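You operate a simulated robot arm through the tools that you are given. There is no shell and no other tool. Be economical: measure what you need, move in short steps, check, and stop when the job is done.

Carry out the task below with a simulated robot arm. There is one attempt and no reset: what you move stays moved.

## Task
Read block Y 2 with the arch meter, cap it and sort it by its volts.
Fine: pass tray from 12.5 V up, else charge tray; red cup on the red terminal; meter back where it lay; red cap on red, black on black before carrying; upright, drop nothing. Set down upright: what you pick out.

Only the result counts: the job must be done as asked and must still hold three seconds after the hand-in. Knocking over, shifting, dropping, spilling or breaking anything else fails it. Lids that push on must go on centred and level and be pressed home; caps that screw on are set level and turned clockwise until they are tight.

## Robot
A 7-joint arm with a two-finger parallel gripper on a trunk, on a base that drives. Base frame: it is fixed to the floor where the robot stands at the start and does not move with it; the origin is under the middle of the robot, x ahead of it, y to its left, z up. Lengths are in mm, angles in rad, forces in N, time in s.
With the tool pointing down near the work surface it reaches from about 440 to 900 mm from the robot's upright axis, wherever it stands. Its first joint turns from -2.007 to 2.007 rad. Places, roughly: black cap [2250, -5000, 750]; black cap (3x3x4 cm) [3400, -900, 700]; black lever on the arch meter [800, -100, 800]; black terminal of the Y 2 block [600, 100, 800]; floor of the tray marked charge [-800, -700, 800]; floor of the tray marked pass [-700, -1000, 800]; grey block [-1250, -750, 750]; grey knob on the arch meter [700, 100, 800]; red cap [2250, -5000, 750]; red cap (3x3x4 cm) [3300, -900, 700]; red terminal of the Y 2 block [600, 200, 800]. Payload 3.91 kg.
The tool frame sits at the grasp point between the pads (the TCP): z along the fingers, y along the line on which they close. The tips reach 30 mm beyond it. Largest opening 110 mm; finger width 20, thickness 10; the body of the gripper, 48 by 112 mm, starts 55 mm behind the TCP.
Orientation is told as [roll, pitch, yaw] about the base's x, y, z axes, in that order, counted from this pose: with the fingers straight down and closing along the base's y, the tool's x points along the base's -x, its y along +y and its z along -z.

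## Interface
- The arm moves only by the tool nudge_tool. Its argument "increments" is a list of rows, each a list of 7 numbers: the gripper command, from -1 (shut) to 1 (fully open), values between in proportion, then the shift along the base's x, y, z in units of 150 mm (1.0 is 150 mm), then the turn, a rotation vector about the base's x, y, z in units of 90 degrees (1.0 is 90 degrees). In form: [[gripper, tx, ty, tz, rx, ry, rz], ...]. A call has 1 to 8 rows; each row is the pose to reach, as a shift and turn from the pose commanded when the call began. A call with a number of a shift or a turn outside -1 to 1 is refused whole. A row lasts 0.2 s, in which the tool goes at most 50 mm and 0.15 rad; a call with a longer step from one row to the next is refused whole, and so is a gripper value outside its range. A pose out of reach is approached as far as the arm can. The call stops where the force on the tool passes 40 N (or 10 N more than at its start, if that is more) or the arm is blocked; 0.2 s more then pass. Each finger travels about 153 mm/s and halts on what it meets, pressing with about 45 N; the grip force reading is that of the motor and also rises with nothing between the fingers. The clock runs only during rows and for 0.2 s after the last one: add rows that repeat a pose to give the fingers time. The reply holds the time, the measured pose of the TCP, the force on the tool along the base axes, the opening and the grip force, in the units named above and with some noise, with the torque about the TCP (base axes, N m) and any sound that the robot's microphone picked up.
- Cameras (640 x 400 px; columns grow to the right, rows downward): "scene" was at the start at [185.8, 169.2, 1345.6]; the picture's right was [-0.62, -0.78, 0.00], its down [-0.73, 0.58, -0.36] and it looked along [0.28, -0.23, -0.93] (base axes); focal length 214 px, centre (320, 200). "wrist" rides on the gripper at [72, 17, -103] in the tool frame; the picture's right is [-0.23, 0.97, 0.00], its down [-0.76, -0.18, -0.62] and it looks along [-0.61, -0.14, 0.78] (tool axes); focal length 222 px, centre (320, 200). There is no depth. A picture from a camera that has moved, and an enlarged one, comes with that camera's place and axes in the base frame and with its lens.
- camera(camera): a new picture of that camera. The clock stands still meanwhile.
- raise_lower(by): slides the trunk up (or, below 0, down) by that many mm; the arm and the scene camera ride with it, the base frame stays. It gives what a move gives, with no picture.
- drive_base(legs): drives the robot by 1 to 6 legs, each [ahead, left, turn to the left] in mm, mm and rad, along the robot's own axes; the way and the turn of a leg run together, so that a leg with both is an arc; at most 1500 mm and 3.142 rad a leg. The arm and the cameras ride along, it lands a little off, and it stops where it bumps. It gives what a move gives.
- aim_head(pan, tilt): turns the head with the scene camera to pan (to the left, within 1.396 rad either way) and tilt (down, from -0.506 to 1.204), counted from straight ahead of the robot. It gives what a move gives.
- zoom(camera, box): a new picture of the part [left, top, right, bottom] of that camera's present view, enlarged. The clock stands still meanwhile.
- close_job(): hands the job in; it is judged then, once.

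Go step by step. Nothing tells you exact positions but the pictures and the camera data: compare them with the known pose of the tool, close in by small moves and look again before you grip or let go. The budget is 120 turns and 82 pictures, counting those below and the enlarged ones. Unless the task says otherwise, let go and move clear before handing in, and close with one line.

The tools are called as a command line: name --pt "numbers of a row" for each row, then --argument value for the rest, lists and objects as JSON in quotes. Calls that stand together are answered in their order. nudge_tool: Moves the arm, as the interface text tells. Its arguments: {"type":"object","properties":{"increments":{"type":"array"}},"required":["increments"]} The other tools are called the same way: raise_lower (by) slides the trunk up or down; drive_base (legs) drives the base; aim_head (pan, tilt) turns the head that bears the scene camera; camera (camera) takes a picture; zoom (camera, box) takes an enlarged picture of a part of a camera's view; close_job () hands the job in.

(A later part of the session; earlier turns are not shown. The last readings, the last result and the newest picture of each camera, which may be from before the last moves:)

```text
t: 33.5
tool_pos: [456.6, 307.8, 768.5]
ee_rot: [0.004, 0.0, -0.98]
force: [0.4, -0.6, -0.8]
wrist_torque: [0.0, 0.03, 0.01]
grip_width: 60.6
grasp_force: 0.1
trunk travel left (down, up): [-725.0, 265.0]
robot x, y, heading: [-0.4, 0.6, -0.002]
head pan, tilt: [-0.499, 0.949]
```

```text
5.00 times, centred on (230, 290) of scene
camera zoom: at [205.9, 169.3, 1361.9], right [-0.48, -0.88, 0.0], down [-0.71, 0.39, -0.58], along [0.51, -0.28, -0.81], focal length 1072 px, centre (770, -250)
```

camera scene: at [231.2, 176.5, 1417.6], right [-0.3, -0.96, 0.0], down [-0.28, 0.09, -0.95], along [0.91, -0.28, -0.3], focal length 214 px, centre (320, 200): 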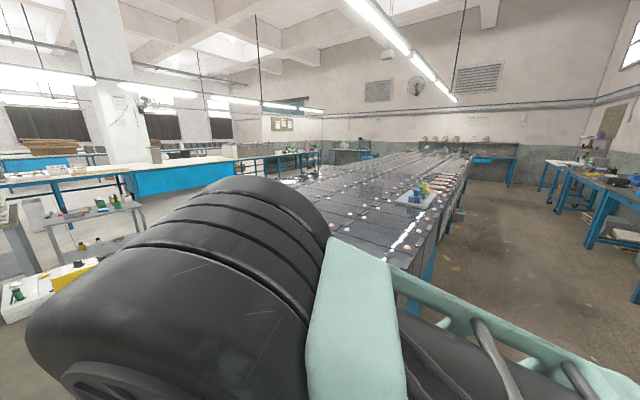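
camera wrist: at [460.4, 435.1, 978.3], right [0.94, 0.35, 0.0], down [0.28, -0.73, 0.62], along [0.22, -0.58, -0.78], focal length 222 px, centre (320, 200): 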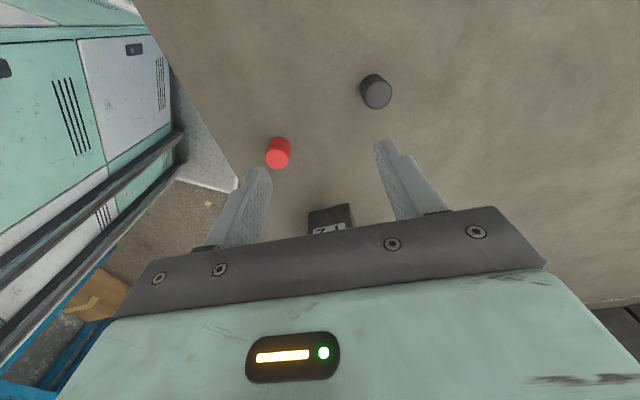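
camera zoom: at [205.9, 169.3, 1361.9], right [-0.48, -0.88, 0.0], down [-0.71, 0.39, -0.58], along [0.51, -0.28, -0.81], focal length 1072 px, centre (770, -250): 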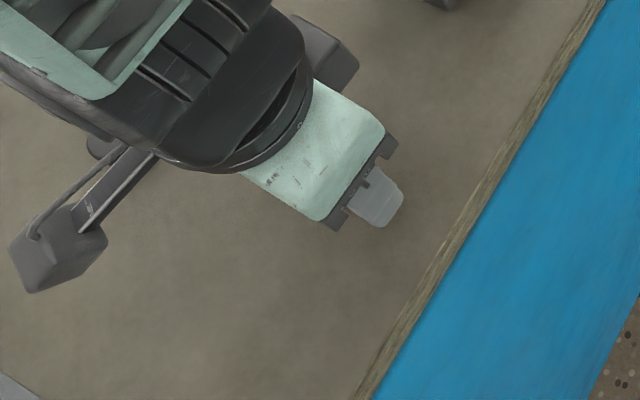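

nudge_tool --pt "-0.3 0 0 0 0 0 0" --pt "-1 0 0 0 0 0 0" --pt "-1 0 0 0 0 0 0" --pt "-1 0 0 0 0 0 0"

camera --camera "wrist"

```text
t: 34.5
tool_pos: [456.6, 307.1, 767.1]
ee_rot: [0.004, 0.001, -0.981]
force: [-0.6, 0.0, 0.1]
wrist_torque: [0.0, 0.0, 0.02]
grip_width: 24.5
grasp_force: 44.8
trunk travel left (down, up): [-725.0, 265.0]
robot x, y, heading: [-1.6, -1.9, -0.0]
head pan, tilt: [-0.499, 0.949]
```

```text
42 pictures are left
camera wrist: at [430.7, 377.4, 869.9], right [0.94, 0.35, 0.0], down [0.28, -0.73, 0.62], along [0.22, -0.58, -0.78], focal length 222 px, centre (320, 200)
```

wrist: 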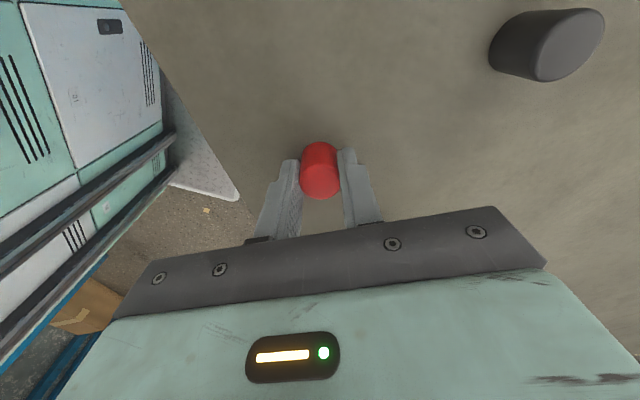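

Red cap is gripped. Lifting and hovering it above the red terminal for a visual alignment.

nudge_tool --pt "-1 0 0 0.2 0 0 0" --pt "-1 0 0 0.5 0 0 0" --pt "-1 0 0 0.8 0 0 0" --pt "-1 0 0 1.0 0 0 0" --pt "-1 0.25 -0.16 1.0 0 0 0" --pt "-1 0.5 -0.32 1.0 0 0 0" --pt "-1 0.76 -0.483 1.0 0 0 0" --pt "-1 0.76 -0.483 1.0 0 0 0"

zoom --camera "wrist" --box '[220, 40, 420, 220]'

zoom --camera "scene" --box '[200, 170, 290, 250]'

```text
t: 36.2
tool_pos: [571.6, 235.2, 918.3]
ee_rot: [0.003, 0.001, -0.977]
force: [-0.4, 1.1, -0.5]
wrist_torque: [-0.01, 0.02, 0.01]
grip_width: 24.7
grasp_force: 45.7
trunk travel left (down, up): [-725.0, 265.0]
robot x, y, heading: [-1.4, 0.5, -0.0]
head pan, tilt: [-0.499, 0.949]
```

```text
2.22 times, centred on (320, 130) of wrist
camera zoom: at [545.3, 304.9, 1019.9], right [0.94, 0.35, 0.0], down [0.28, -0.73, 0.62], along [0.22, -0.58, -0.78], focal length 494 px, centre (320, 356)
```

zoom: 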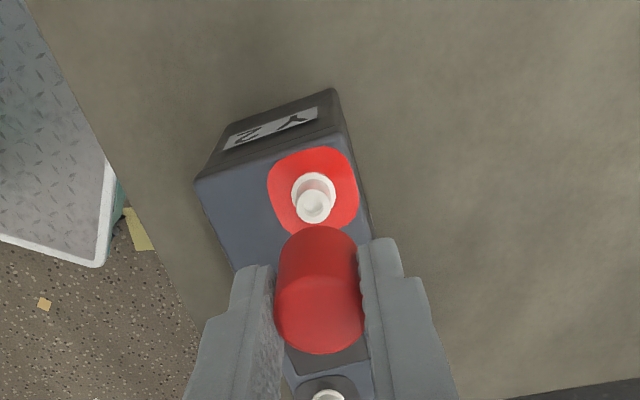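

```text
5.00 times, centred on (245, 210) of scene
camera zoom: at [205.8, 169.3, 1361.8], right [-0.48, -0.88, 0.0], down [-0.71, 0.39, -0.58], along [0.51, -0.28, -0.81], focal length 1072 px, centre (695, 150)
```

zoom: 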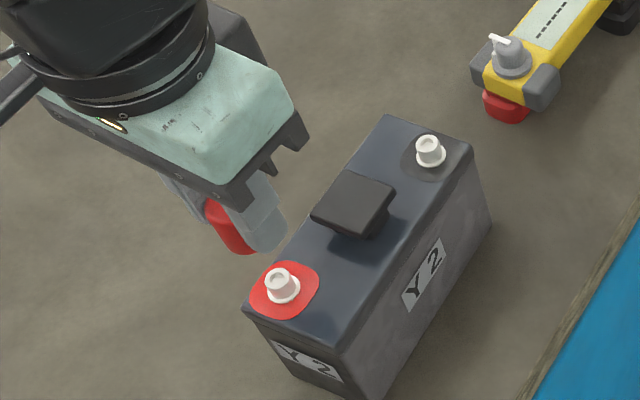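

nudge_tool --pt "-1 -0.017 -0.003 -0.12 0 0 0" --pt "-1 -0.017 -0.003 -0.23 0 0 0" --pt "-1 -0.017 -0.003 -0.23 0 0 0"

zoom --camera "wrist" --box '[240, 80, 400, 220]'

zoom --camera "scene" --box '[205, 190, 265, 250]'

```text
t: 37.0
tool_pos: [569.3, 235.1, 882.6]
ee_rot: [0.003, 0.0, -0.98]
force: [0.4, 0.4, -0.7]
wrist_torque: [0.05, 0.01, 0.03]
grip_width: 24.3
grasp_force: 45.0
trunk travel left (down, up): [-725.0, 265.0]
robot x, y, heading: [1.8, 3.2, 0.001]
head pan, tilt: [-0.499, 0.949]
```

```text
2.86 times, centred on (320, 150) of wrist
camera zoom: at [542.8, 304.9, 985.5], right [0.94, 0.35, 0.0], down [0.27, -0.73, 0.62], along [0.22, -0.58, -0.78], focal length 635 px, centre (320, 343)
```

zoom: 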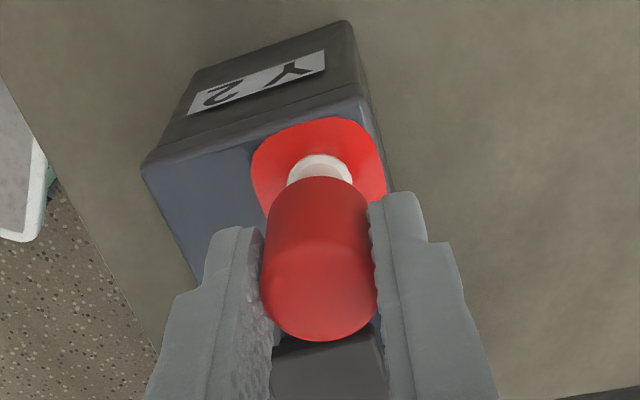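

```text
6.67 times, centred on (235, 220) of scene
camera zoom: at [205.9, 169.3, 1361.8], right [-0.48, -0.88, 0.0], down [-0.71, 0.39, -0.58], along [0.51, -0.28, -0.81], focal length 1430 px, centre (887, 67)
```

zoom: 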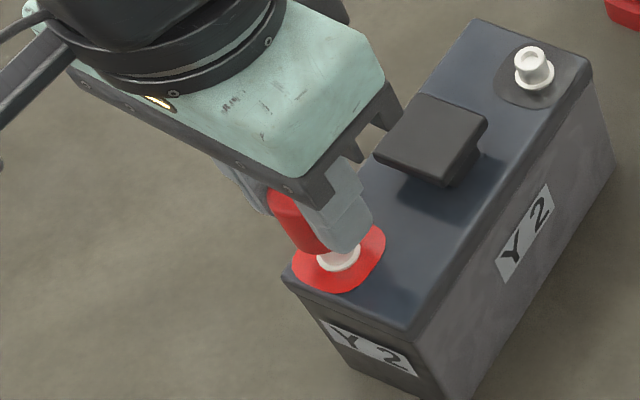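

Cap and post are aligned within about 1 mm in both directions. Lowering and pressing.

nudge_tool --pt "-1 0 0 -0.04 0 0 0" --pt "-1 0 0 -0.08 0 0 0" --pt "-1 0 0 -0.11 0 0 0" --pt "-1 0 0 -0.14 0 0 0" --pt "-1 0 0 -0.17 0 0 0" --pt "-1 0 0 -0.2 0 0 0" --pt "-1 0 0 -0.23 0 0 0"

zoom --camera "wrist" --box '[240, 80, 400, 220]'

```text
t: 38.3
tool_pos: [568.9, 234.4, 862.7]
ee_rot: [0.006, 0.003, -0.981]
force: [-8.7, -5.9, 24.7]
wrist_torque: [-0.36, 0.23, -0.17]
grip_width: 24.7
grasp_force: 45.0
trunk travel left (down, up): [-725.0, 265.0]
robot x, y, heading: [-2.4, -0.8, -0.003]
head pan, tilt: [-0.499, 0.949]
stopped in row 6: the force on the tool passed its limit (the readings are from after the stop); the commanded pose is now the measured one
```

```text
2.86 times, centred on (320, 150) of wrist
camera zoom: at [542.7, 304.0, 964.8], right [0.94, 0.35, 0.01], down [0.27, -0.74, 0.62], along [0.22, -0.58, -0.78], focal length 635 px, centre (320, 343)
```

zoom: 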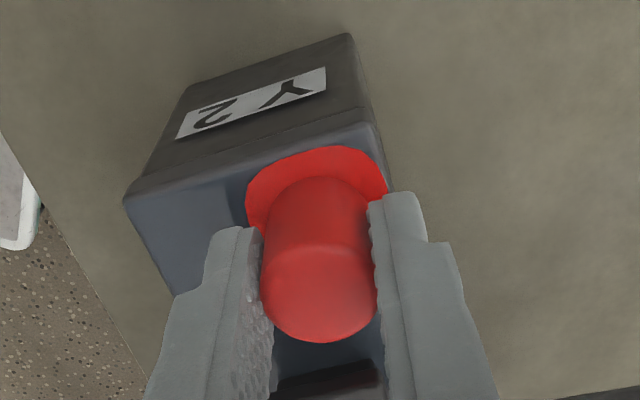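

nudge_tool --pt "-1 0 0 -0.02 0 0 0" --pt "-1 0 0 -0.04 0 0 0" --pt "-1 0 0 -0.06 0 0 0" --pt "-1 0 0 -0.08 0 0 0"

zoom --camera "scene" --box '[205, 190, 265, 250]'

```text
t: 38.6
tool_pos: [569.0, 234.8, 862.4]
ee_rot: [0.009, 0.003, -0.98]
force: [-9.1, -4.8, 25.6]
wrist_torque: [-0.49, 0.21, -0.12]
grip_width: 24.3
grasp_force: 45.5
trunk travel left (down, up): [-725.0, 265.0]
robot x, y, heading: [-0.6, -3.1, 0.002]
head pan, tilt: [-0.499, 0.949]
stopped in row 1: the force on the tool passed its limit (the readings are from after the stop); the commanded pose is now the measured one
```

```text
6.67 times, centred on (235, 220) of scene
camera zoom: at [204.5, 168.5, 1362.0], right [-0.48, -0.88, 0.0], down [-0.71, 0.39, -0.58], along [0.51, -0.28, -0.81], focal length 1430 px, centre (887, 67)
```

zoom: 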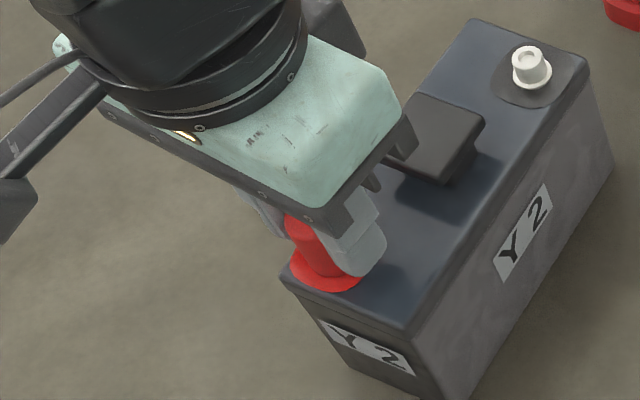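

The cap bottom sits at z≈825, the same height the meter cups bottomed out, so it is home. Releasing and rising to inspect.

nudge_tool --pt "-1 0 0 0.01 0 0 0" --pt "-0.5 0 0 0.01 0 0 0" --pt "-0.1 0 0 0.01 0 0 0" --pt "0.0 0 0 0.01 0 0 0" --pt "0.0 0 0 0.2 0 0 0" --pt "0.0 0 0 0.45 0 0 0" --pt "0.0 0 0 0.6 0 0 0"

zoom --camera "wrist" --box '[220, 40, 420, 220]'

zoom --camera "scene" --box '[205, 180, 275, 250]'

```text
t: 40.2
tool_pos: [569.6, 235.6, 952.1]
ee_rot: [0.007, 0.003, -0.982]
force: [0.3, -0.4, 0.0]
wrist_torque: [-0.01, -0.01, -0.01]
grip_width: 55.0
grasp_force: 0.1
trunk travel left (down, up): [-725.0, 265.0]
robot x, y, heading: [-1.6, 1.2, -0.004]
head pan, tilt: [-0.499, 0.949]
```

```text
2.22 times, centred on (320, 130) of wrist
camera zoom: at [543.5, 304.3, 1053.6], right [0.94, 0.35, 0.01], down [0.27, -0.74, 0.62], along [0.22, -0.58, -0.78], focal length 494 px, centre (320, 356)
```

zoom: 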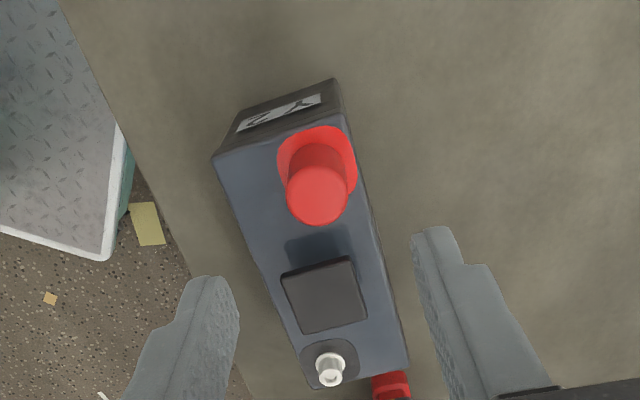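

```text
5.71 times, centred on (240, 215) of scene
camera zoom: at [206.0, 169.3, 1361.7], right [-0.48, -0.88, 0.0], down [-0.71, 0.39, -0.58], along [0.51, -0.28, -0.81], focal length 1226 px, centre (777, 114)
```

zoom: 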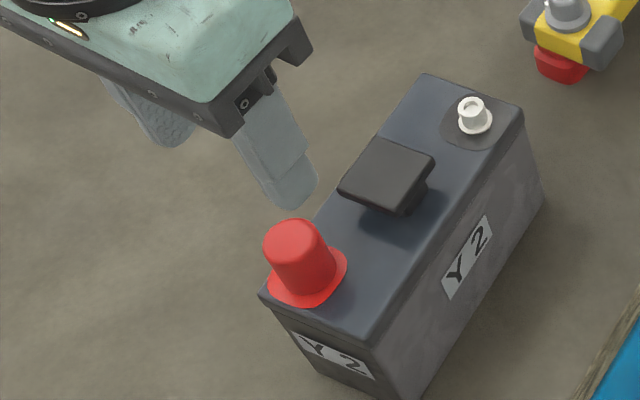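

Red cap sits level and flush. Next the black cap at about (528,406).

nudge_tool --pt "0.0 -0.04 0.19 0 0 0 0" --pt "0.0 -0.09 0.38 0 0 0 0" --pt "0.0 -0.137 0.57 0 0 0 0" --pt "0.0 -0.18 0.76 0 0 0 0" --pt "0.0 -0.23 0.95 0 0 0 0" --pt "0.1 -0.24 1.0 -0.2 0 0 0" --pt "0.1 -0.24 1.0 -0.5 0 0 0"

camera --camera "wrist"

```text
t: 41.8
tool_pos: [532.8, 385.8, 876.0]
ee_rot: [0.009, 0.004, -0.98]
force: [0.4, 0.3, 0.0]
wrist_torque: [0.02, -0.05, 0.03]
grip_width: 60.6
grasp_force: 0.0
trunk travel left (down, up): [-725.0, 265.0]
robot x, y, heading: [1.0, -0.7, -0.002]
head pan, tilt: [-0.499, 0.949]
```

```text
33 pictures are left
camera wrist: at [507.2, 455.1, 979.2], right [0.94, 0.35, 0.01], down [0.27, -0.74, 0.62], along [0.22, -0.58, -0.79], focal length 222 px, centre (320, 200)
```

wrist: 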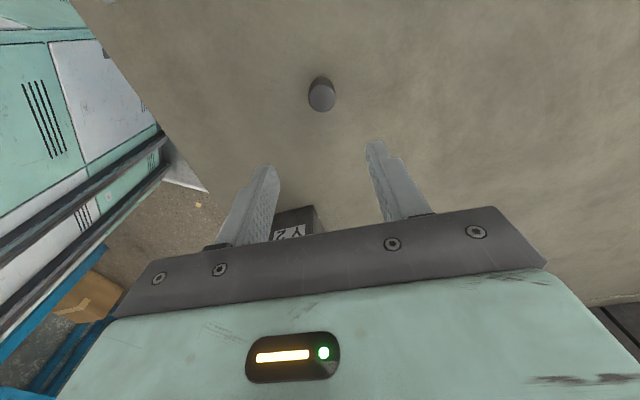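

nudge_tool --pt "0.1 -0.02 0.08 0 -0.006 -0.0025 0" --pt "0.1 -0.035 0.148 0 -0.006 -0.0025 0" --pt "0.1 -0.035 0.148 -0.3 -0.006 -0.0025 0" --pt "0.1 -0.035 0.148 -0.55 -0.006 -0.0025 0" --pt "0.1 -0.035 0.148 -0.72 -0.006 -0.0025 0" --pt "0.1 -0.035 0.148 -0.72 -0.006 -0.0025 0"

zoom --camera "wrist" --box '[220, 80, 420, 240]'

```text
t: 43.2
tool_pos: [527.3, 407.4, 767.5]
ee_rot: [0.007, -0.007, -0.981]
force: [0.1, 0.1, 0.1]
wrist_torque: [-0.01, 0.0, 0.0]
grip_width: 60.5
grasp_force: 0.1
trunk travel left (down, up): [-725.0, 265.0]
robot x, y, heading: [-2.9, -3.1, 0.003]
head pan, tilt: [-0.499, 0.949]
```

```text
2.50 times, centred on (320, 160) of wrist
camera zoom: at [501.7, 478.1, 869.8], right [0.94, 0.35, 0.01], down [0.27, -0.73, 0.63], along [0.23, -0.58, -0.78], focal length 555 px, centre (320, 300)
```

zoom: 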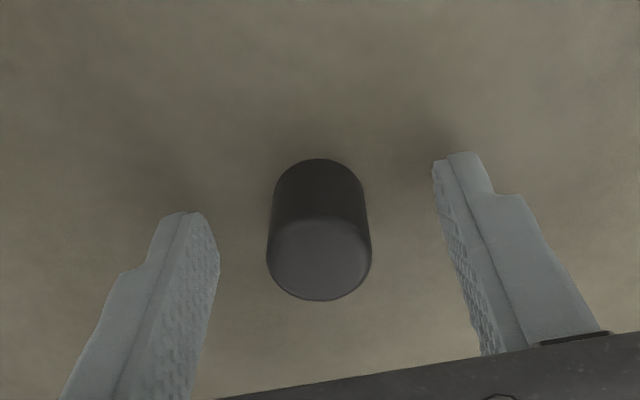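

nudge_tool --pt "0.1 0.003 0.007 0 0.0007 0.0058 0" --pt "-0.3 0.003 0.007 0 0.0007 0.0058 0" --pt "-1 0.003 0.007 0 0.0007 0.0058 0" --pt "-1 0.003 0.007 0 0.0007 0.0058 0" --pt "-1 0.003 0.007 0 0.0007 0.0058 0" --pt "-1 0.003 0.007 0.3 0.0007 0.0058 0" --pt "-1 0.003 0.007 0.6 0.0007 0.0058 0" --pt "-1 0.003 0.007 0.9 0.0007 0.0058 0"

```text
t: 45.0
tool_pos: [529.2, 409.4, 903.3]
ee_rot: [-0.005, -0.002, -0.98]
force: [-0.2, 0.5, -0.9]
wrist_torque: [-0.02, 0.0, -0.03]
grip_width: 24.3
grasp_force: 44.8
trunk travel left (down, up): [-725.0, 265.0]
robot x, y, heading: [-1.4, -3.3, -0.004]
head pan, tilt: [-0.499, 0.949]
```

nudge_tool --pt "-1 0.05 -0.15 0.18 0 0 0" --pt "-1 0.14 -0.45 0.18 0 0 0" --pt "-1 0.22 -0.72 0.18 0 0 0" --pt "-1 0.285 -0.92 0.18 0 0 0"

nudge_tool --pt "-1 0.09 -0.29 0 0 0 0" --pt "-1 0.18 -0.58 0 0 0 0" --pt "-1 0.288 -0.92 0 0 0 0" --pt "-1 0.288 -0.92 -0.1 0 0 0"

zoom --camera "wrist" --box '[220, 40, 420, 220]'

zoom --camera "scene" --box '[215, 170, 285, 240]'

```text
t: 46.0
tool_pos: [571.5, 270.4, 931.0]
ee_rot: [-0.002, -0.002, -0.978]
force: [0.2, 0.3, -0.8]
wrist_torque: [-0.01, -0.03, 0.02]
grip_width: 24.4
grasp_force: 44.8
trunk travel left (down, up): [-725.0, 265.0]
robot x, y, heading: [0.6, -5.8, -0.0]
head pan, tilt: [-0.499, 0.949]
```

```text
refused: row 3 steps farther than a row can; nothing moved
```

```text
2.22 times, centred on (320, 130) of wrist
camera zoom: at [546.0, 341.1, 1032.0], right [0.94, 0.35, 0.0], down [0.28, -0.73, 0.62], along [0.22, -0.58, -0.78], focal length 494 px, centre (320, 356)
```

zoom: 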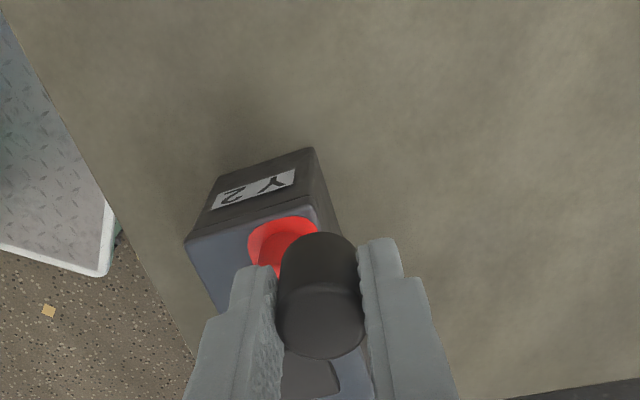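

```text
5.71 times, centred on (250, 205) of scene
camera zoom: at [205.5, 169.6, 1361.8], right [-0.48, -0.88, 0.0], down [-0.71, 0.39, -0.58], along [0.51, -0.28, -0.81], focal length 1226 px, centre (720, 171)
```

zoom: 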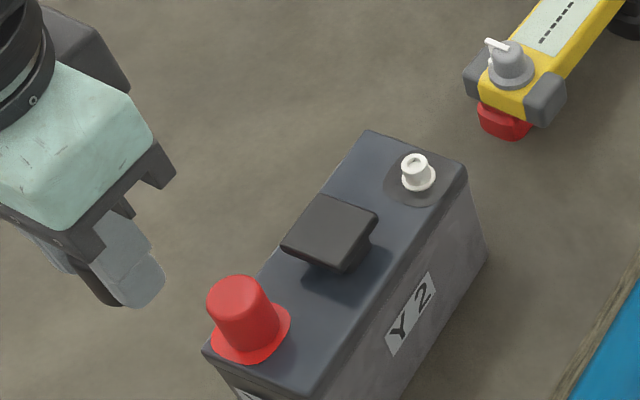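

nudge_tool --pt "-1 0.09 -0.29 0 0 0 0" --pt "-1 0.18 -0.58 0 0 0 0" --pt "-1 0.26 -0.8 0 0 0 0" --pt "-1 0.301 -0.922 0 0 0 0" --pt "-1 0.301 -0.922 -0.1 0 0 0"

zoom --camera "wrist" --box '[220, 40, 420, 220]'

```text
t: 47.2
tool_pos: [616.6, 131.8, 914.6]
ee_rot: [-0.001, -0.002, -0.98]
force: [-1.3, -0.2, 0.3]
wrist_torque: [0.01, -0.02, 0.02]
grip_width: 24.4
grasp_force: 45.2
trunk travel left (down, up): [-725.0, 265.0]
robot x, y, heading: [-3.0, 0.0, -0.002]
head pan, tilt: [-0.499, 0.949]
```

```text
2.22 times, centred on (320, 130) of wrist
camera zoom: at [591.2, 202.5, 1016.3], right [0.94, 0.35, 0.0], down [0.28, -0.73, 0.62], along [0.22, -0.58, -0.78], focal length 494 px, centre (320, 356)
```

zoom: 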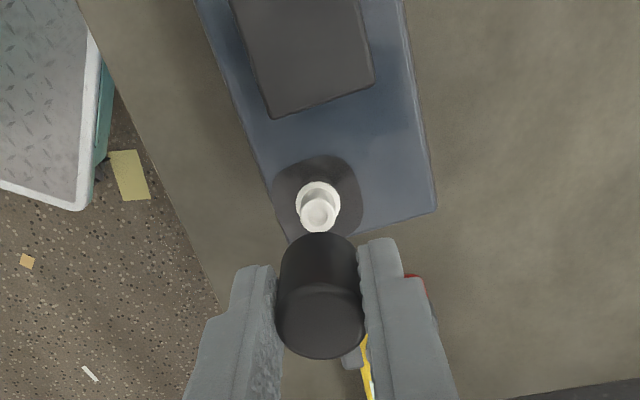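

nudge_tool --pt "-1 -0.007 0 -0.11 0 0 0" --pt "-1 -0.007 0 -0.213 0 0 0" --pt "-1 -0.007 0 -0.213 0 0 0"

zoom --camera "wrist" --box '[240, 80, 400, 220]'

zoom --camera "scene" --box '[215, 170, 285, 240]'

```text
t: 48.0
tool_pos: [615.9, 132.7, 882.9]
ee_rot: [-0.002, 0.001, -0.98]
force: [-0.3, 0.2, 0.1]
wrist_torque: [0.0, -0.01, 0.05]
grip_width: 24.4
grasp_force: 44.6
trunk travel left (down, up): [-725.0, 265.0]
robot x, y, heading: [-1.1, 1.2, 0.001]
head pan, tilt: [-0.499, 0.949]
```

```text
2.86 times, centred on (320, 150) of wrist
camera zoom: at [590.6, 202.5, 984.7], right [0.94, 0.35, 0.0], down [0.28, -0.73, 0.62], along [0.22, -0.58, -0.78], focal length 635 px, centre (320, 343)
```

zoom: 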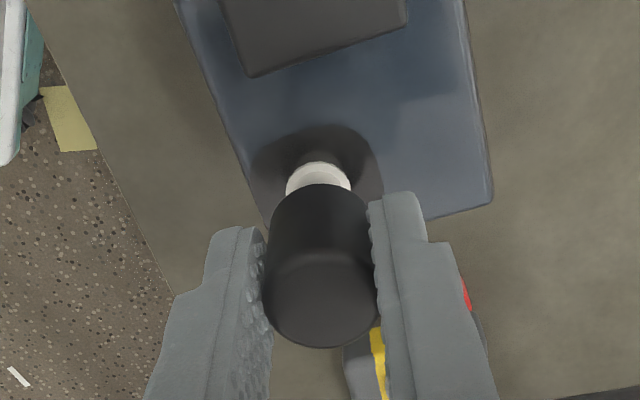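

```text
5.71 times, centred on (250, 205) of scene
camera zoom: at [205.7, 169.1, 1361.8], right [-0.48, -0.88, 0.0], down [-0.71, 0.39, -0.58], along [0.51, -0.28, -0.81], focal length 1226 px, centre (720, 171)
```

zoom: 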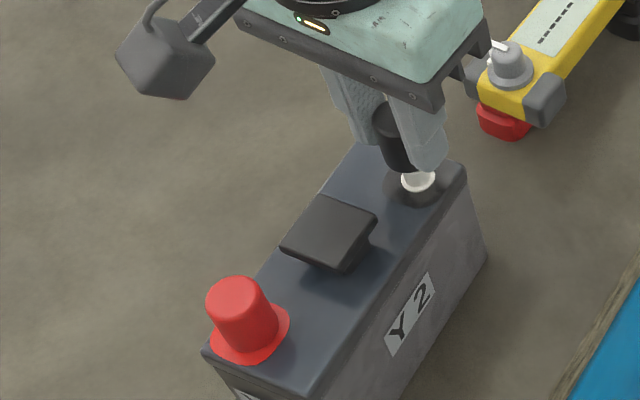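

nudge_tool --pt "-1 -0.004 -0.001 -0.04 0 0 0" --pt "-1 -0.004 -0.001 -0.08 0 0 0" --pt "-1 -0.004 -0.001 -0.11 0 0 0" --pt "-1 -0.004 -0.001 -0.14 0 0 0" --pt "-1 -0.004 -0.001 -0.17 0 0 0" --pt "-1 -0.004 -0.001 -0.2 0 0 0" --pt "-1 -0.004 -0.001 -0.23 0 0 0"

```text
t: 49.3
tool_pos: [615.2, 132.5, 863.1]
ee_rot: [0.001, 0.0, -0.982]
force: [-9.2, -4.3, 25.3]
wrist_torque: [-0.27, 0.26, 0.0]
grip_width: 24.2
grasp_force: 45.0
trunk travel left (down, up): [-725.0, 265.0]
robot x, y, heading: [1.5, -0.5, 0.0]
head pan, tilt: [-0.499, 0.949]
stopped in row 6: the force on the tool passed its limit (the readings are from after the stop); the commanded pose is now the measured one
```

Seated at the same height as the red one. Releasing and checking.

nudge_tool --pt "-1 0 0 0.01 0 0 0" --pt "-0.5 0 0 0.01 0 0 0" --pt "-0.1 0 0 0.01 0 0 0" --pt "0.0 0 0 0.01 0 0 0" --pt "0.0 0 0 0.2 0 0 0" --pt "0.0 0 0 0.45 0 0 0" --pt "0.3 -0.1 0.2 0.65 0 0 0" --pt "0.3 -0.2 0.4 0.75 0 0 0"

camera --camera "wrist"

zoom --camera "scene" --box '[200, 165, 300, 265]'

```text
t: 51.1
tool_pos: [585.9, 192.7, 974.1]
ee_rot: [0.0, 0.001, -0.984]
force: [-0.4, -0.2, -0.2]
wrist_torque: [0.03, 0.03, -0.04]
grip_width: 71.4
grasp_force: 0.1
trunk travel left (down, up): [-725.0, 265.0]
robot x, y, heading: [-1.2, 2.5, -0.002]
head pan, tilt: [-0.499, 0.949]
```

```text
26 pictures are left
camera wrist: at [560.7, 262.6, 1075.2], right [0.94, 0.35, 0.0], down [0.27, -0.73, 0.62], along [0.22, -0.58, -0.78], focal length 222 px, centre (320, 200)
```

wrist: 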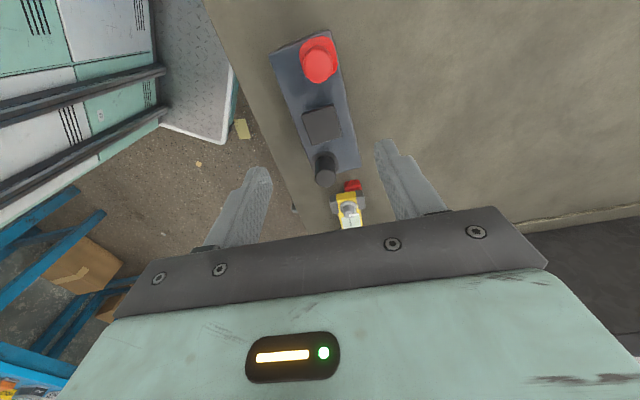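

```text
4.00 times, centred on (250, 215) of scene
camera zoom: at [206.1, 168.7, 1361.8], right [-0.48, -0.88, 0.0], down [-0.71, 0.39, -0.58], along [0.51, -0.28, -0.81], focal length 858 px, centre (600, 140)
```

zoom: 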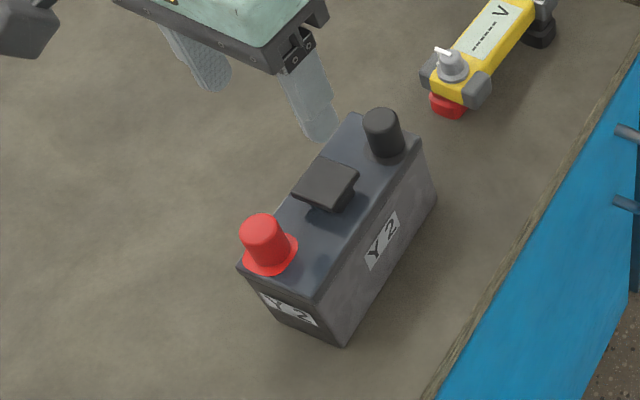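

Both caps are level and seated. Before lifting the block, I'll look for the trays behind on the right.

aim_head --pan -1.396 --tilt 0.45

nudge_tool --pt "0.5 0 0 0 0 0 0"

camera --camera "scene"

```text
t: 52.3
tool_pos: [585.0, 192.3, 972.4]
ee_rot: [0.002, 0.0, -0.981]
force: [-0.1, 0.0, 0.3]
wrist_torque: [-0.01, -0.03, 0.0]
grip_width: 71.8
grasp_force: 0.0
trunk travel left (down, up): [-725.0, 265.0]
robot x, y, heading: [0.4, -0.5, 0.002]
head pan, tilt: [-1.396, 0.45]
```

```text
t: 52.7
tool_pos: [585.0, 192.6, 973.3]
ee_rot: [0.002, 0.0, -0.98]
force: [0.3, -0.4, 0.4]
wrist_torque: [0.01, 0.0, 0.02]
grip_width: 82.5
grasp_force: 0.1
trunk travel left (down, up): [-725.0, 265.0]
robot x, y, heading: [-1.7, 0.2, -0.001]
head pan, tilt: [-1.396, 0.45]
```

```text
24 pictures are left
camera scene: at [157.8, 113.4, 1403.8], right [-0.98, -0.17, 0.0], down [-0.08, 0.43, -0.9], along [0.16, -0.89, -0.44], focal length 214 px, centre (320, 200)
```

scene: 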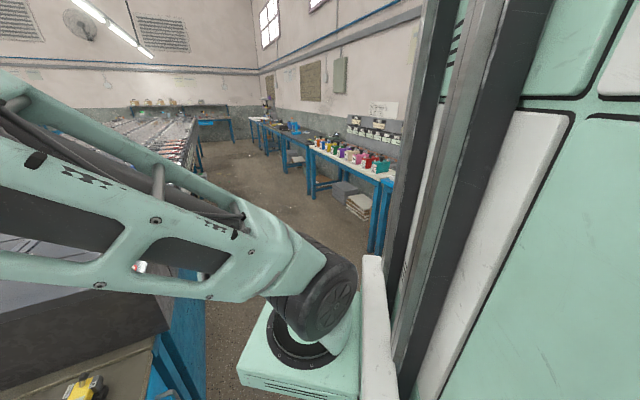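

Block Y 2's centre is about (592,184) with its axis at -52°; I'll grip its long sides. Aligning and descending part way, then checking.

nudge_tool --pt "1 0.024 -0.03 0 0 0 0.025" --pt "1 0.048 -0.058 0 0 0 0.051" --pt "1 0.048 -0.058 -0.2 0 0 0.051" --pt "1 0.048 -0.058 -0.45 0 0 0.051" --pt "1 0.048 -0.058 -0.6 0 0 0.051"

aim_head --pan -0.5 --tilt 0.95

camera --camera "wrist"

zoom --camera "scene" --box '[200, 165, 300, 265]'

```text
t: 53.9
tool_pos: [593.2, 183.3, 882.7]
ee_rot: [0.002, -0.001, -0.901]
force: [-0.2, 0.2, -0.1]
wrist_torque: [0.01, -0.02, 0.0]
grip_width: 110.0
grasp_force: 0.1
trunk travel left (down, up): [-725.0, 265.0]
robot x, y, heading: [0.6, 3.9, 0.003]
head pan, tilt: [-1.396, 0.45]
```

```text
t: 55.1
tool_pos: [594.0, 183.8, 882.9]
ee_rot: [0.002, 0.002, -0.898]
force: [-0.5, -0.2, 0.2]
wrist_torque: [0.01, 0.01, -0.01]
grip_width: 110.1
grasp_force: 0.0
trunk travel left (down, up): [-725.0, 265.0]
robot x, y, heading: [0.1, -3.9, -0.0]
head pan, tilt: [-0.499, 0.949]
```

```text
23 pictures are left
camera wrist: at [562.8, 251.8, 985.4], right [0.9, 0.43, 0.0], down [0.33, -0.71, 0.62], along [0.27, -0.56, -0.78], focal length 222 px, centre (320, 200)
```

wrist: 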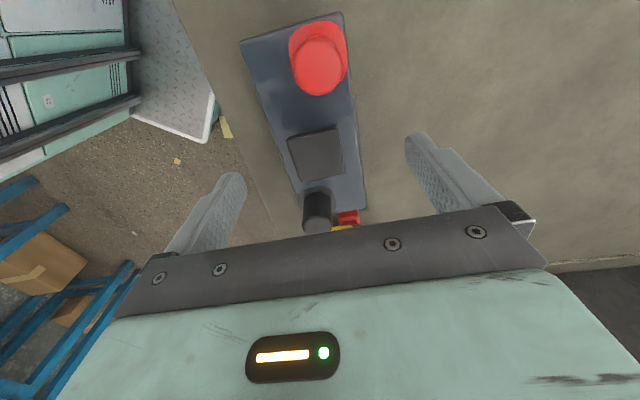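

```text
4.00 times, centred on (250, 215) of scene
camera zoom: at [205.7, 169.0, 1361.8], right [-0.48, -0.88, 0.0], down [-0.71, 0.39, -0.58], along [0.51, -0.28, -0.81], focal length 858 px, centre (600, 140)
```

zoom: 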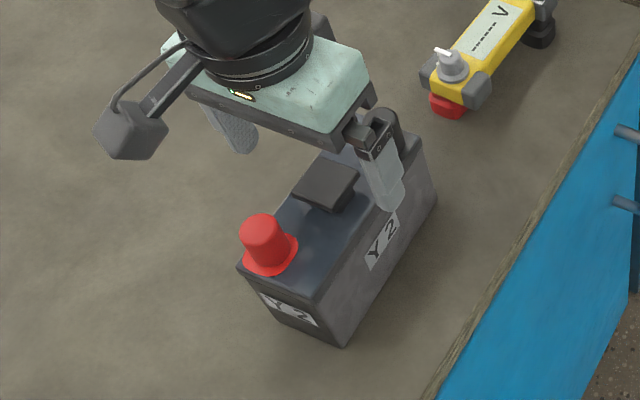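

Alignment is confirmed (edges at ±31 mm of centre, -51.8°). Descending and gripping.

nudge_tool --pt "1 -0.005 0 -0.2 0 0 0" --pt "1 -0.005 0 -0.4 0 0 0" --pt "1 -0.005 0 -0.533 0 0 0" --pt "1 -0.005 0 -0.533 0 0 0" --pt "0.3 -0.005 0 -0.533 0 0 0" --pt "0.2 -0.005 0 -0.533 0 0 0" --pt "-1 -0.005 0 -0.533 0 0 0" --pt "-1 -0.005 0 -0.533 0 0 0"

```text
t: 56.9
tool_pos: [592.0, 183.5, 802.8]
ee_rot: [0.001, 0.001, -0.9]
force: [-3.9, -2.7, -0.7]
wrist_torque: [-0.28, 0.47, -0.08]
grip_width: 64.8
grasp_force: 44.7
trunk travel left (down, up): [-725.0, 265.0]
robot x, y, heading: [3.1, 1.4, 0.001]
head pan, tilt: [-0.499, 0.949]
```

Gripped at 64.8 mm. A small test lift to see the weight and slip.

nudge_tool --pt "-1 0 0 0.05 0 0 0" --pt "-1 0 0 0.12 0 0 0" --pt "-1 0 0 0.2 0 0 0" --pt "-1 0 0 0.2 0 0 0"

camera --camera "wrist"

zoom --camera "scene" --box '[200, 165, 300, 265]'

```text
t: 57.9
tool_pos: [592.7, 184.8, 832.5]
ee_rot: [0.0, -0.001, -0.901]
force: [-0.3, 0.4, -13.6]
wrist_torque: [0.02, 0.0, -0.03]
grip_width: 65.1
grasp_force: 45.1
trunk travel left (down, up): [-725.0, 265.0]
robot x, y, heading: [-3.8, 0.7, 0.002]
head pan, tilt: [-0.499, 0.949]
```

```text
21 pictures are left
camera wrist: at [561.7, 252.0, 934.2], right [0.9, 0.43, 0.0], down [0.33, -0.71, 0.62], along [0.27, -0.56, -0.78], focal length 222 px, centre (320, 200)
```

wrist: 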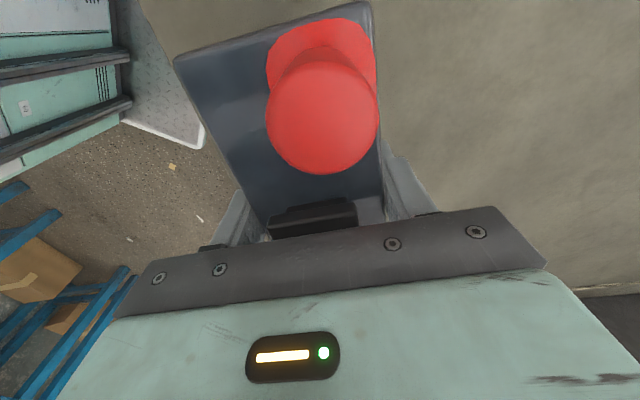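

```text
4.00 times, centred on (250, 215) of scene
camera zoom: at [206.2, 169.2, 1361.7], right [-0.48, -0.88, 0.0], down [-0.71, 0.39, -0.58], along [0.51, -0.28, -0.81], focal length 858 px, centre (600, 140)
```

zoom: 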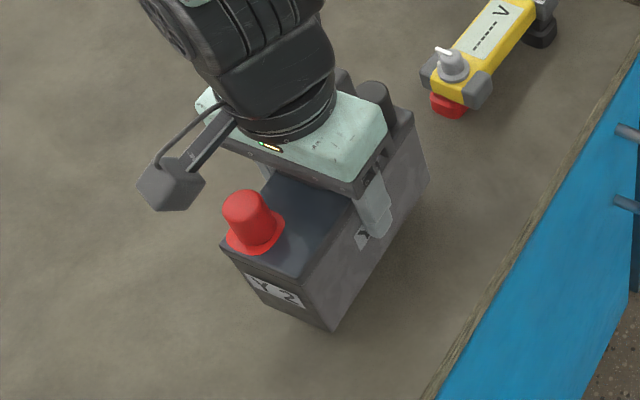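

Held firmly (13.6 N, level). Lifting high and retracting before driving.

nudge_tool --pt "-1 0 0 0.2 0 0 0" --pt "-1 0 0 0.45 0 0 0" --pt "-1 0 0 0.7 0 0 0" --pt "-1 0 0 1.0 0 0 0" --pt "-1 -0.2 -0.1 1.0 0 0 0" --pt "-1 -0.4 -0.2 1.0 0 0 0" --pt "-1 -0.6 -0.3 1.0 0 0 0"

nudge_tool --pt "-1 0 0 0.2 0 0 0" --pt "-1 -0.2 0 0.2 0 0 0" --pt "-1 -0.4 0 0.2 0 0 0" --pt "-1 -0.6 0 0.2 0 0 0"

aim_head --pan -0.9 --tilt 0.6

camera --camera "scene"

```text
t: 59.5
tool_pos: [505.0, 138.8, 983.1]
ee_rot: [0.002, 0.0, -0.9]
force: [0.8, 0.2, -13.2]
wrist_torque: [-0.01, 0.02, -0.01]
grip_width: 65.1
grasp_force: 45.0
trunk travel left (down, up): [-725.0, 265.0]
robot x, y, heading: [-0.5, 0.4, 0.006]
head pan, tilt: [-0.499, 0.949]
```

```text
t: 60.5
tool_pos: [414.0, 138.6, 1012.7]
ee_rot: [0.002, -0.001, -0.9]
force: [0.2, -0.6, -13.1]
wrist_torque: [0.01, 0.03, 0.01]
grip_width: 64.7
grasp_force: 44.6
trunk travel left (down, up): [-725.0, 265.0]
robot x, y, heading: [1.9, 1.1, 0.003]
head pan, tilt: [-0.499, 0.949]
```

```text
t: 61.3
tool_pos: [413.0, 139.8, 1013.6]
ee_rot: [0.002, 0.001, -0.901]
force: [-0.4, 0.3, -13.0]
wrist_torque: [0.03, -0.06, -0.02]
grip_width: 64.9
grasp_force: 45.4
trunk travel left (down, up): [-725.0, 265.0]
robot x, y, heading: [-0.5, -3.7, 0.003]
head pan, tilt: [-0.901, 0.6]
```

```text
19 pictures are left
camera scene: at [197.1, 134.8, 1390.1], right [-0.78, -0.62, 0.0], down [-0.35, 0.44, -0.82], along [0.51, -0.65, -0.57], focal length 214 px, centre (320, 200)
```

scene: 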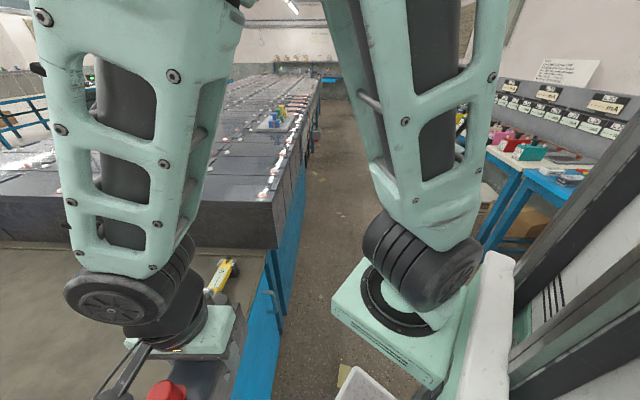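

The aisle is clear and the bench is on the right. I'll turn right in steps.

drive_base --legs '[[0, 0, -1.1]]'

aim_head --pan -0.9 --tilt 0.6

camera --camera "scene"

```text
t: 64.5
tool_pos: [308.5, -307.7, 1012.5]
ee_rot: [0.001, 0.002, -2.006]
force: [0.1, 0.5, -12.8]
wrist_torque: [0.03, 0.05, -0.02]
grip_width: 64.9
grasp_force: 44.9
trunk travel left (down, up): [-725.0, 265.0]
robot x, y, heading: [-1.5, 3.0, -1.105]
head pan, tilt: [-0.901, 0.6]
```

```text
t: 65.1
tool_pos: [309.1, -307.9, 1012.3]
ee_rot: [-0.001, 0.002, -2.006]
force: [-0.4, 0.2, -12.7]
wrist_torque: [0.02, 0.01, -0.01]
grip_width: 64.9
grasp_force: 44.8
trunk travel left (down, up): [-725.0, 265.0]
robot x, y, heading: [-4.7, -1.5, -1.111]
head pan, tilt: [-0.901, 0.6]
```

```text
18 pictures are left
camera scene: at [209.6, -116.5, 1390.1], right [-0.91, 0.42, 0.0], down [0.24, 0.51, -0.82], along [-0.35, -0.75, -0.57], focal length 214 px, centre (320, 200)
```

scene: 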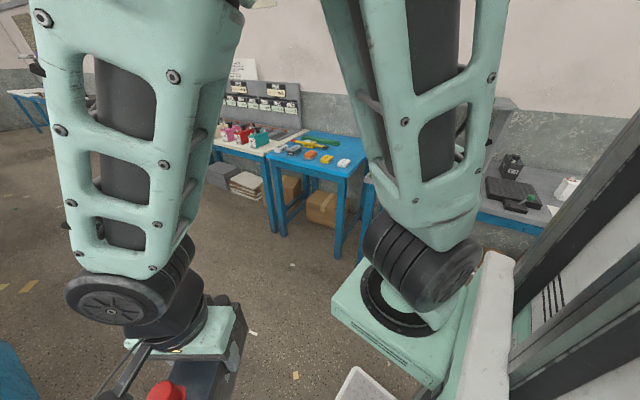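

drive_base --legs '[[0, 0, -0.95]]'

aim_head --pan -0.1 --tilt 0.6

camera --camera "scene"

```text
t: 68.0
tool_pos: [-72.2, -430.4, 1014.6]
ee_rot: [0.001, 0.0, -2.96]
force: [-0.2, -0.5, -12.7]
wrist_torque: [-0.05, 0.01, 0.0]
grip_width: 64.8
grasp_force: 44.6
trunk travel left (down, up): [-725.0, 265.0]
robot x, y, heading: [-2.8, 2.1, -2.058]
head pan, tilt: [-0.901, 0.6]
```

```text
t: 69.1
tool_pos: [-70.4, -431.0, 1012.6]
ee_rot: [0.0, 0.0, -2.96]
force: [-0.8, -0.7, -13.8]
wrist_torque: [0.0, 0.01, 0.03]
grip_width: 65.0
grasp_force: 45.2
trunk travel left (down, up): [-725.0, 265.0]
robot x, y, heading: [-1.9, 1.7, -2.059]
head pan, tilt: [-0.099, 0.6]
```

```text
17 pictures are left
camera scene: at [65.1, -296.5, 1390.1], right [-0.83, 0.56, 0.0], down [0.31, 0.47, -0.82], along [-0.46, -0.69, -0.57], focal length 214 px, centre (320, 200)
```

scene: 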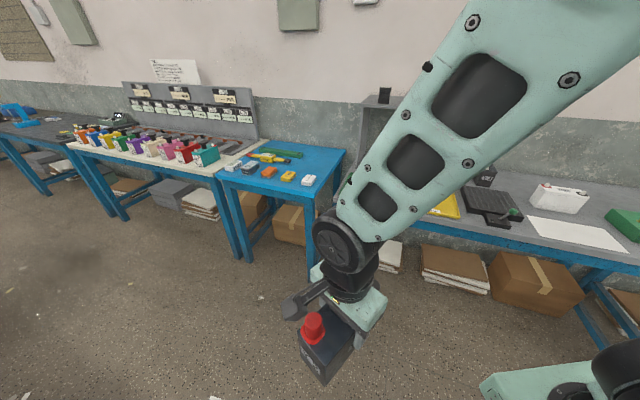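

The yellow tray (charge) shows at about (-860,-640); the pass tray is hidden behind the arm. I'll drive toward it.

drive_base --legs '[[0, 0, -0.12], [380, 0, 0]]'

camera --camera "scene"

camera --camera "wrist"

```text
t: 72.1
tool_pos: [-338.8, -731.8, 1014.2]
ee_rot: [0.0, 0.001, -3.079]
force: [-0.9, -0.4, -11.5]
wrist_torque: [0.01, -0.01, -0.02]
grip_width: 65.0
grasp_force: 44.9
trunk travel left (down, up): [-725.0, 265.0]
robot x, y, heading: [-218.6, -315.9, -2.181]
head pan, tilt: [-0.099, 0.6]
```

```text
16 pictures are left
camera scene: at [-187.9, -614.9, 1390.1], right [-0.76, 0.65, 0.0], down [0.37, 0.43, -0.82], along [-0.54, -0.63, -0.57], focal length 214 px, centre (320, 200)
```

scene: 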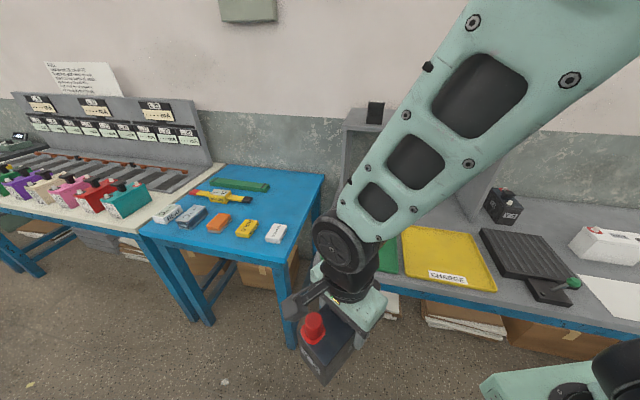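

```text
15 pictures are left
camera wrist: at [-265.3, -743.3, 1114.8], right [-0.16, -0.99, 0.0], down [-0.77, 0.13, 0.62], along [-0.61, 0.1, -0.78], focal length 222 px, centre (320, 200)
```

wrist: 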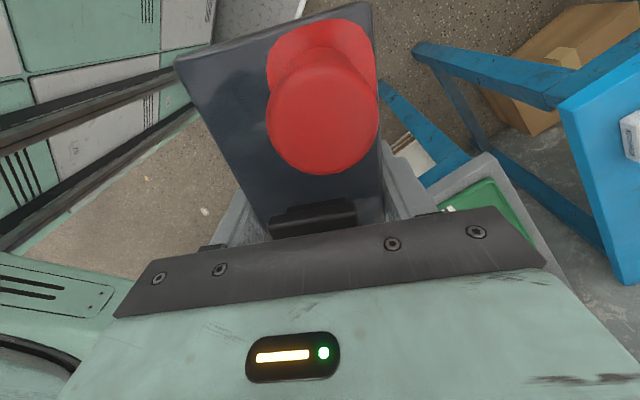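

The pass tray (green) lies left of the yellow CHARGE tray, with its centre at about (-706,-980). Driving a bit closer and bringing the block over it.

drive_base --legs '[[80, 0, 0]]'

nudge_tool --pt "-1 -0.2 -0.15 0 0 0 0" --pt "-1 -0.4 -0.3 0 0 0 0" --pt "-1 -0.6 -0.45 0 0 0 0"

camera --camera "wrist"

camera --camera "scene"

```text
t: 73.1
tool_pos: [-385.6, -797.8, 1013.5]
ee_rot: [0.0, 0.0, -3.077]
force: [0.1, -0.4, -13.5]
wrist_torque: [0.04, -0.02, 0.0]
grip_width: 64.8
grasp_force: 44.6
trunk travel left (down, up): [-725.0, 265.0]
robot x, y, heading: [-262.7, -376.0, -2.179]
head pan, tilt: [-0.099, 0.6]
```

```text
t: 73.9
tool_pos: [-474.3, -865.0, 1014.0]
ee_rot: [-0.002, -0.001, -3.077]
force: [0.1, 0.6, -12.5]
wrist_torque: [-0.04, 0.0, 0.03]
grip_width: 64.8
grasp_force: 44.7
trunk travel left (down, up): [-725.0, 265.0]
robot x, y, heading: [-265.0, -378.1, -2.178]
head pan, tilt: [-0.099, 0.6]
```

```text
14 pictures are left
camera wrist: at [-400.4, -876.6, 1115.0], right [-0.16, -0.99, 0.0], down [-0.77, 0.13, 0.62], along [-0.62, 0.1, -0.78], focal length 222 px, centre (320, 200)
```

wrist: 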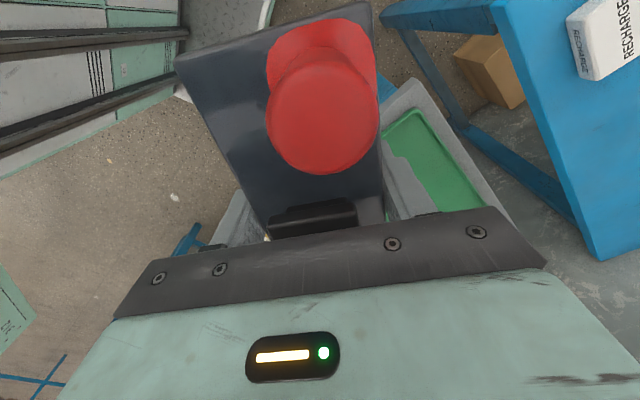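

```text
13 pictures are left
camera scene: at [-233.2, -680.8, 1390.2], right [-0.76, 0.65, 0.0], down [0.37, 0.43, -0.83], along [-0.54, -0.63, -0.56], focal length 214 px, centre (320, 200)
```

scene: 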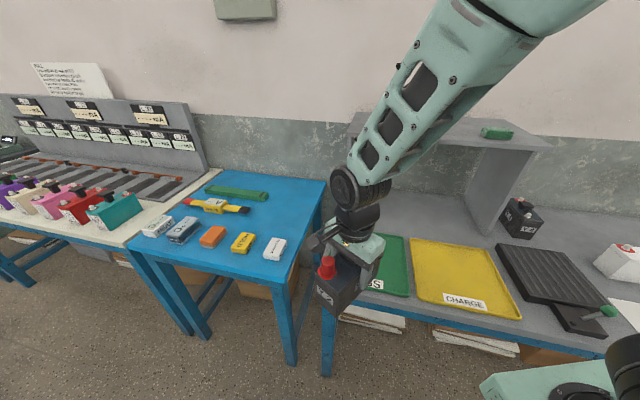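

The tray corners are roughly (-518,-988), (-670,-787), (-882,-938) and (-730,-1140), so its centre is about (-700,-962). Moving the block over the centre.

nudge_tool --pt "-1 -0.25 -0.11 0 0 0 0" --pt "-1 -0.5 -0.22 0 0 0 0" --pt "-1 -0.74 -0.32 0 0 0 0"

nudge_tool --pt "-1 -0.25 -0.11 0 0 0 0" --pt "-1 -0.5 -0.22 0 0 0 0" --pt "-1 -0.74 -0.32 0 0 0 0" --pt "-1 -0.74 -0.32 -0.2 0 0 0"

camera --camera "scene"

camera --camera "wrist"

```text
t: 74.7
tool_pos: [-584.5, -914.5, 1012.9]
ee_rot: [0.001, 0.0, -3.077]
force: [0.8, 0.1, -12.7]
wrist_torque: [0.0, 0.01, -0.02]
grip_width: 65.2
grasp_force: 45.3
trunk travel left (down, up): [-725.0, 265.0]
robot x, y, heading: [-263.5, -380.9, -2.175]
head pan, tilt: [-0.099, 0.6]
```

```text
t: 75.7
tool_pos: [-698.2, -960.4, 982.0]
ee_rot: [-0.002, 0.0, -3.078]
force: [-0.1, 0.0, -11.4]
wrist_torque: [0.01, -0.01, -0.01]
grip_width: 64.8
grasp_force: 45.1
trunk travel left (down, up): [-725.0, 265.0]
robot x, y, heading: [-269.0, -381.8, -2.176]
head pan, tilt: [-0.099, 0.6]
```

```text
12 pictures are left
camera scene: at [-233.7, -680.9, 1390.2], right [-0.76, 0.65, 0.0], down [0.37, 0.43, -0.82], along [-0.54, -0.63, -0.57], focal length 214 px, centre (320, 200)
```

scene: 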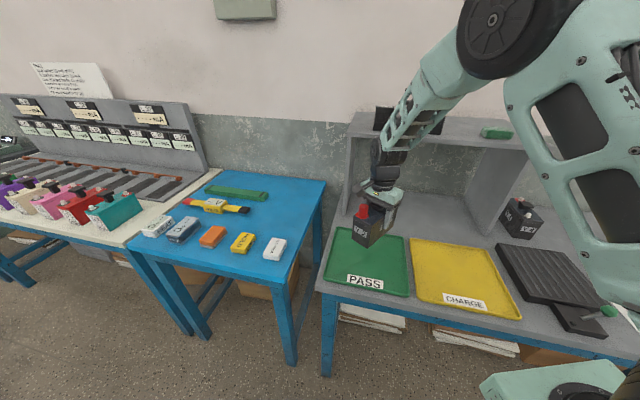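

```text
11 pictures are left
camera wrist: at [-623.7, -972.1, 1084.2], right [-0.16, -0.99, 0.0], down [-0.77, 0.13, 0.62], along [-0.61, 0.1, -0.78], focal length 222 px, centre (320, 200)
```

wrist: 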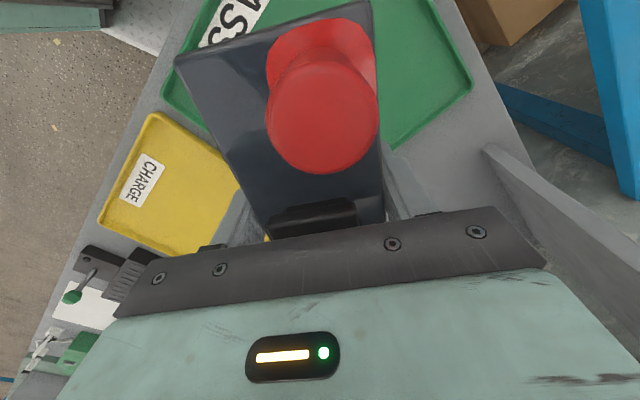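

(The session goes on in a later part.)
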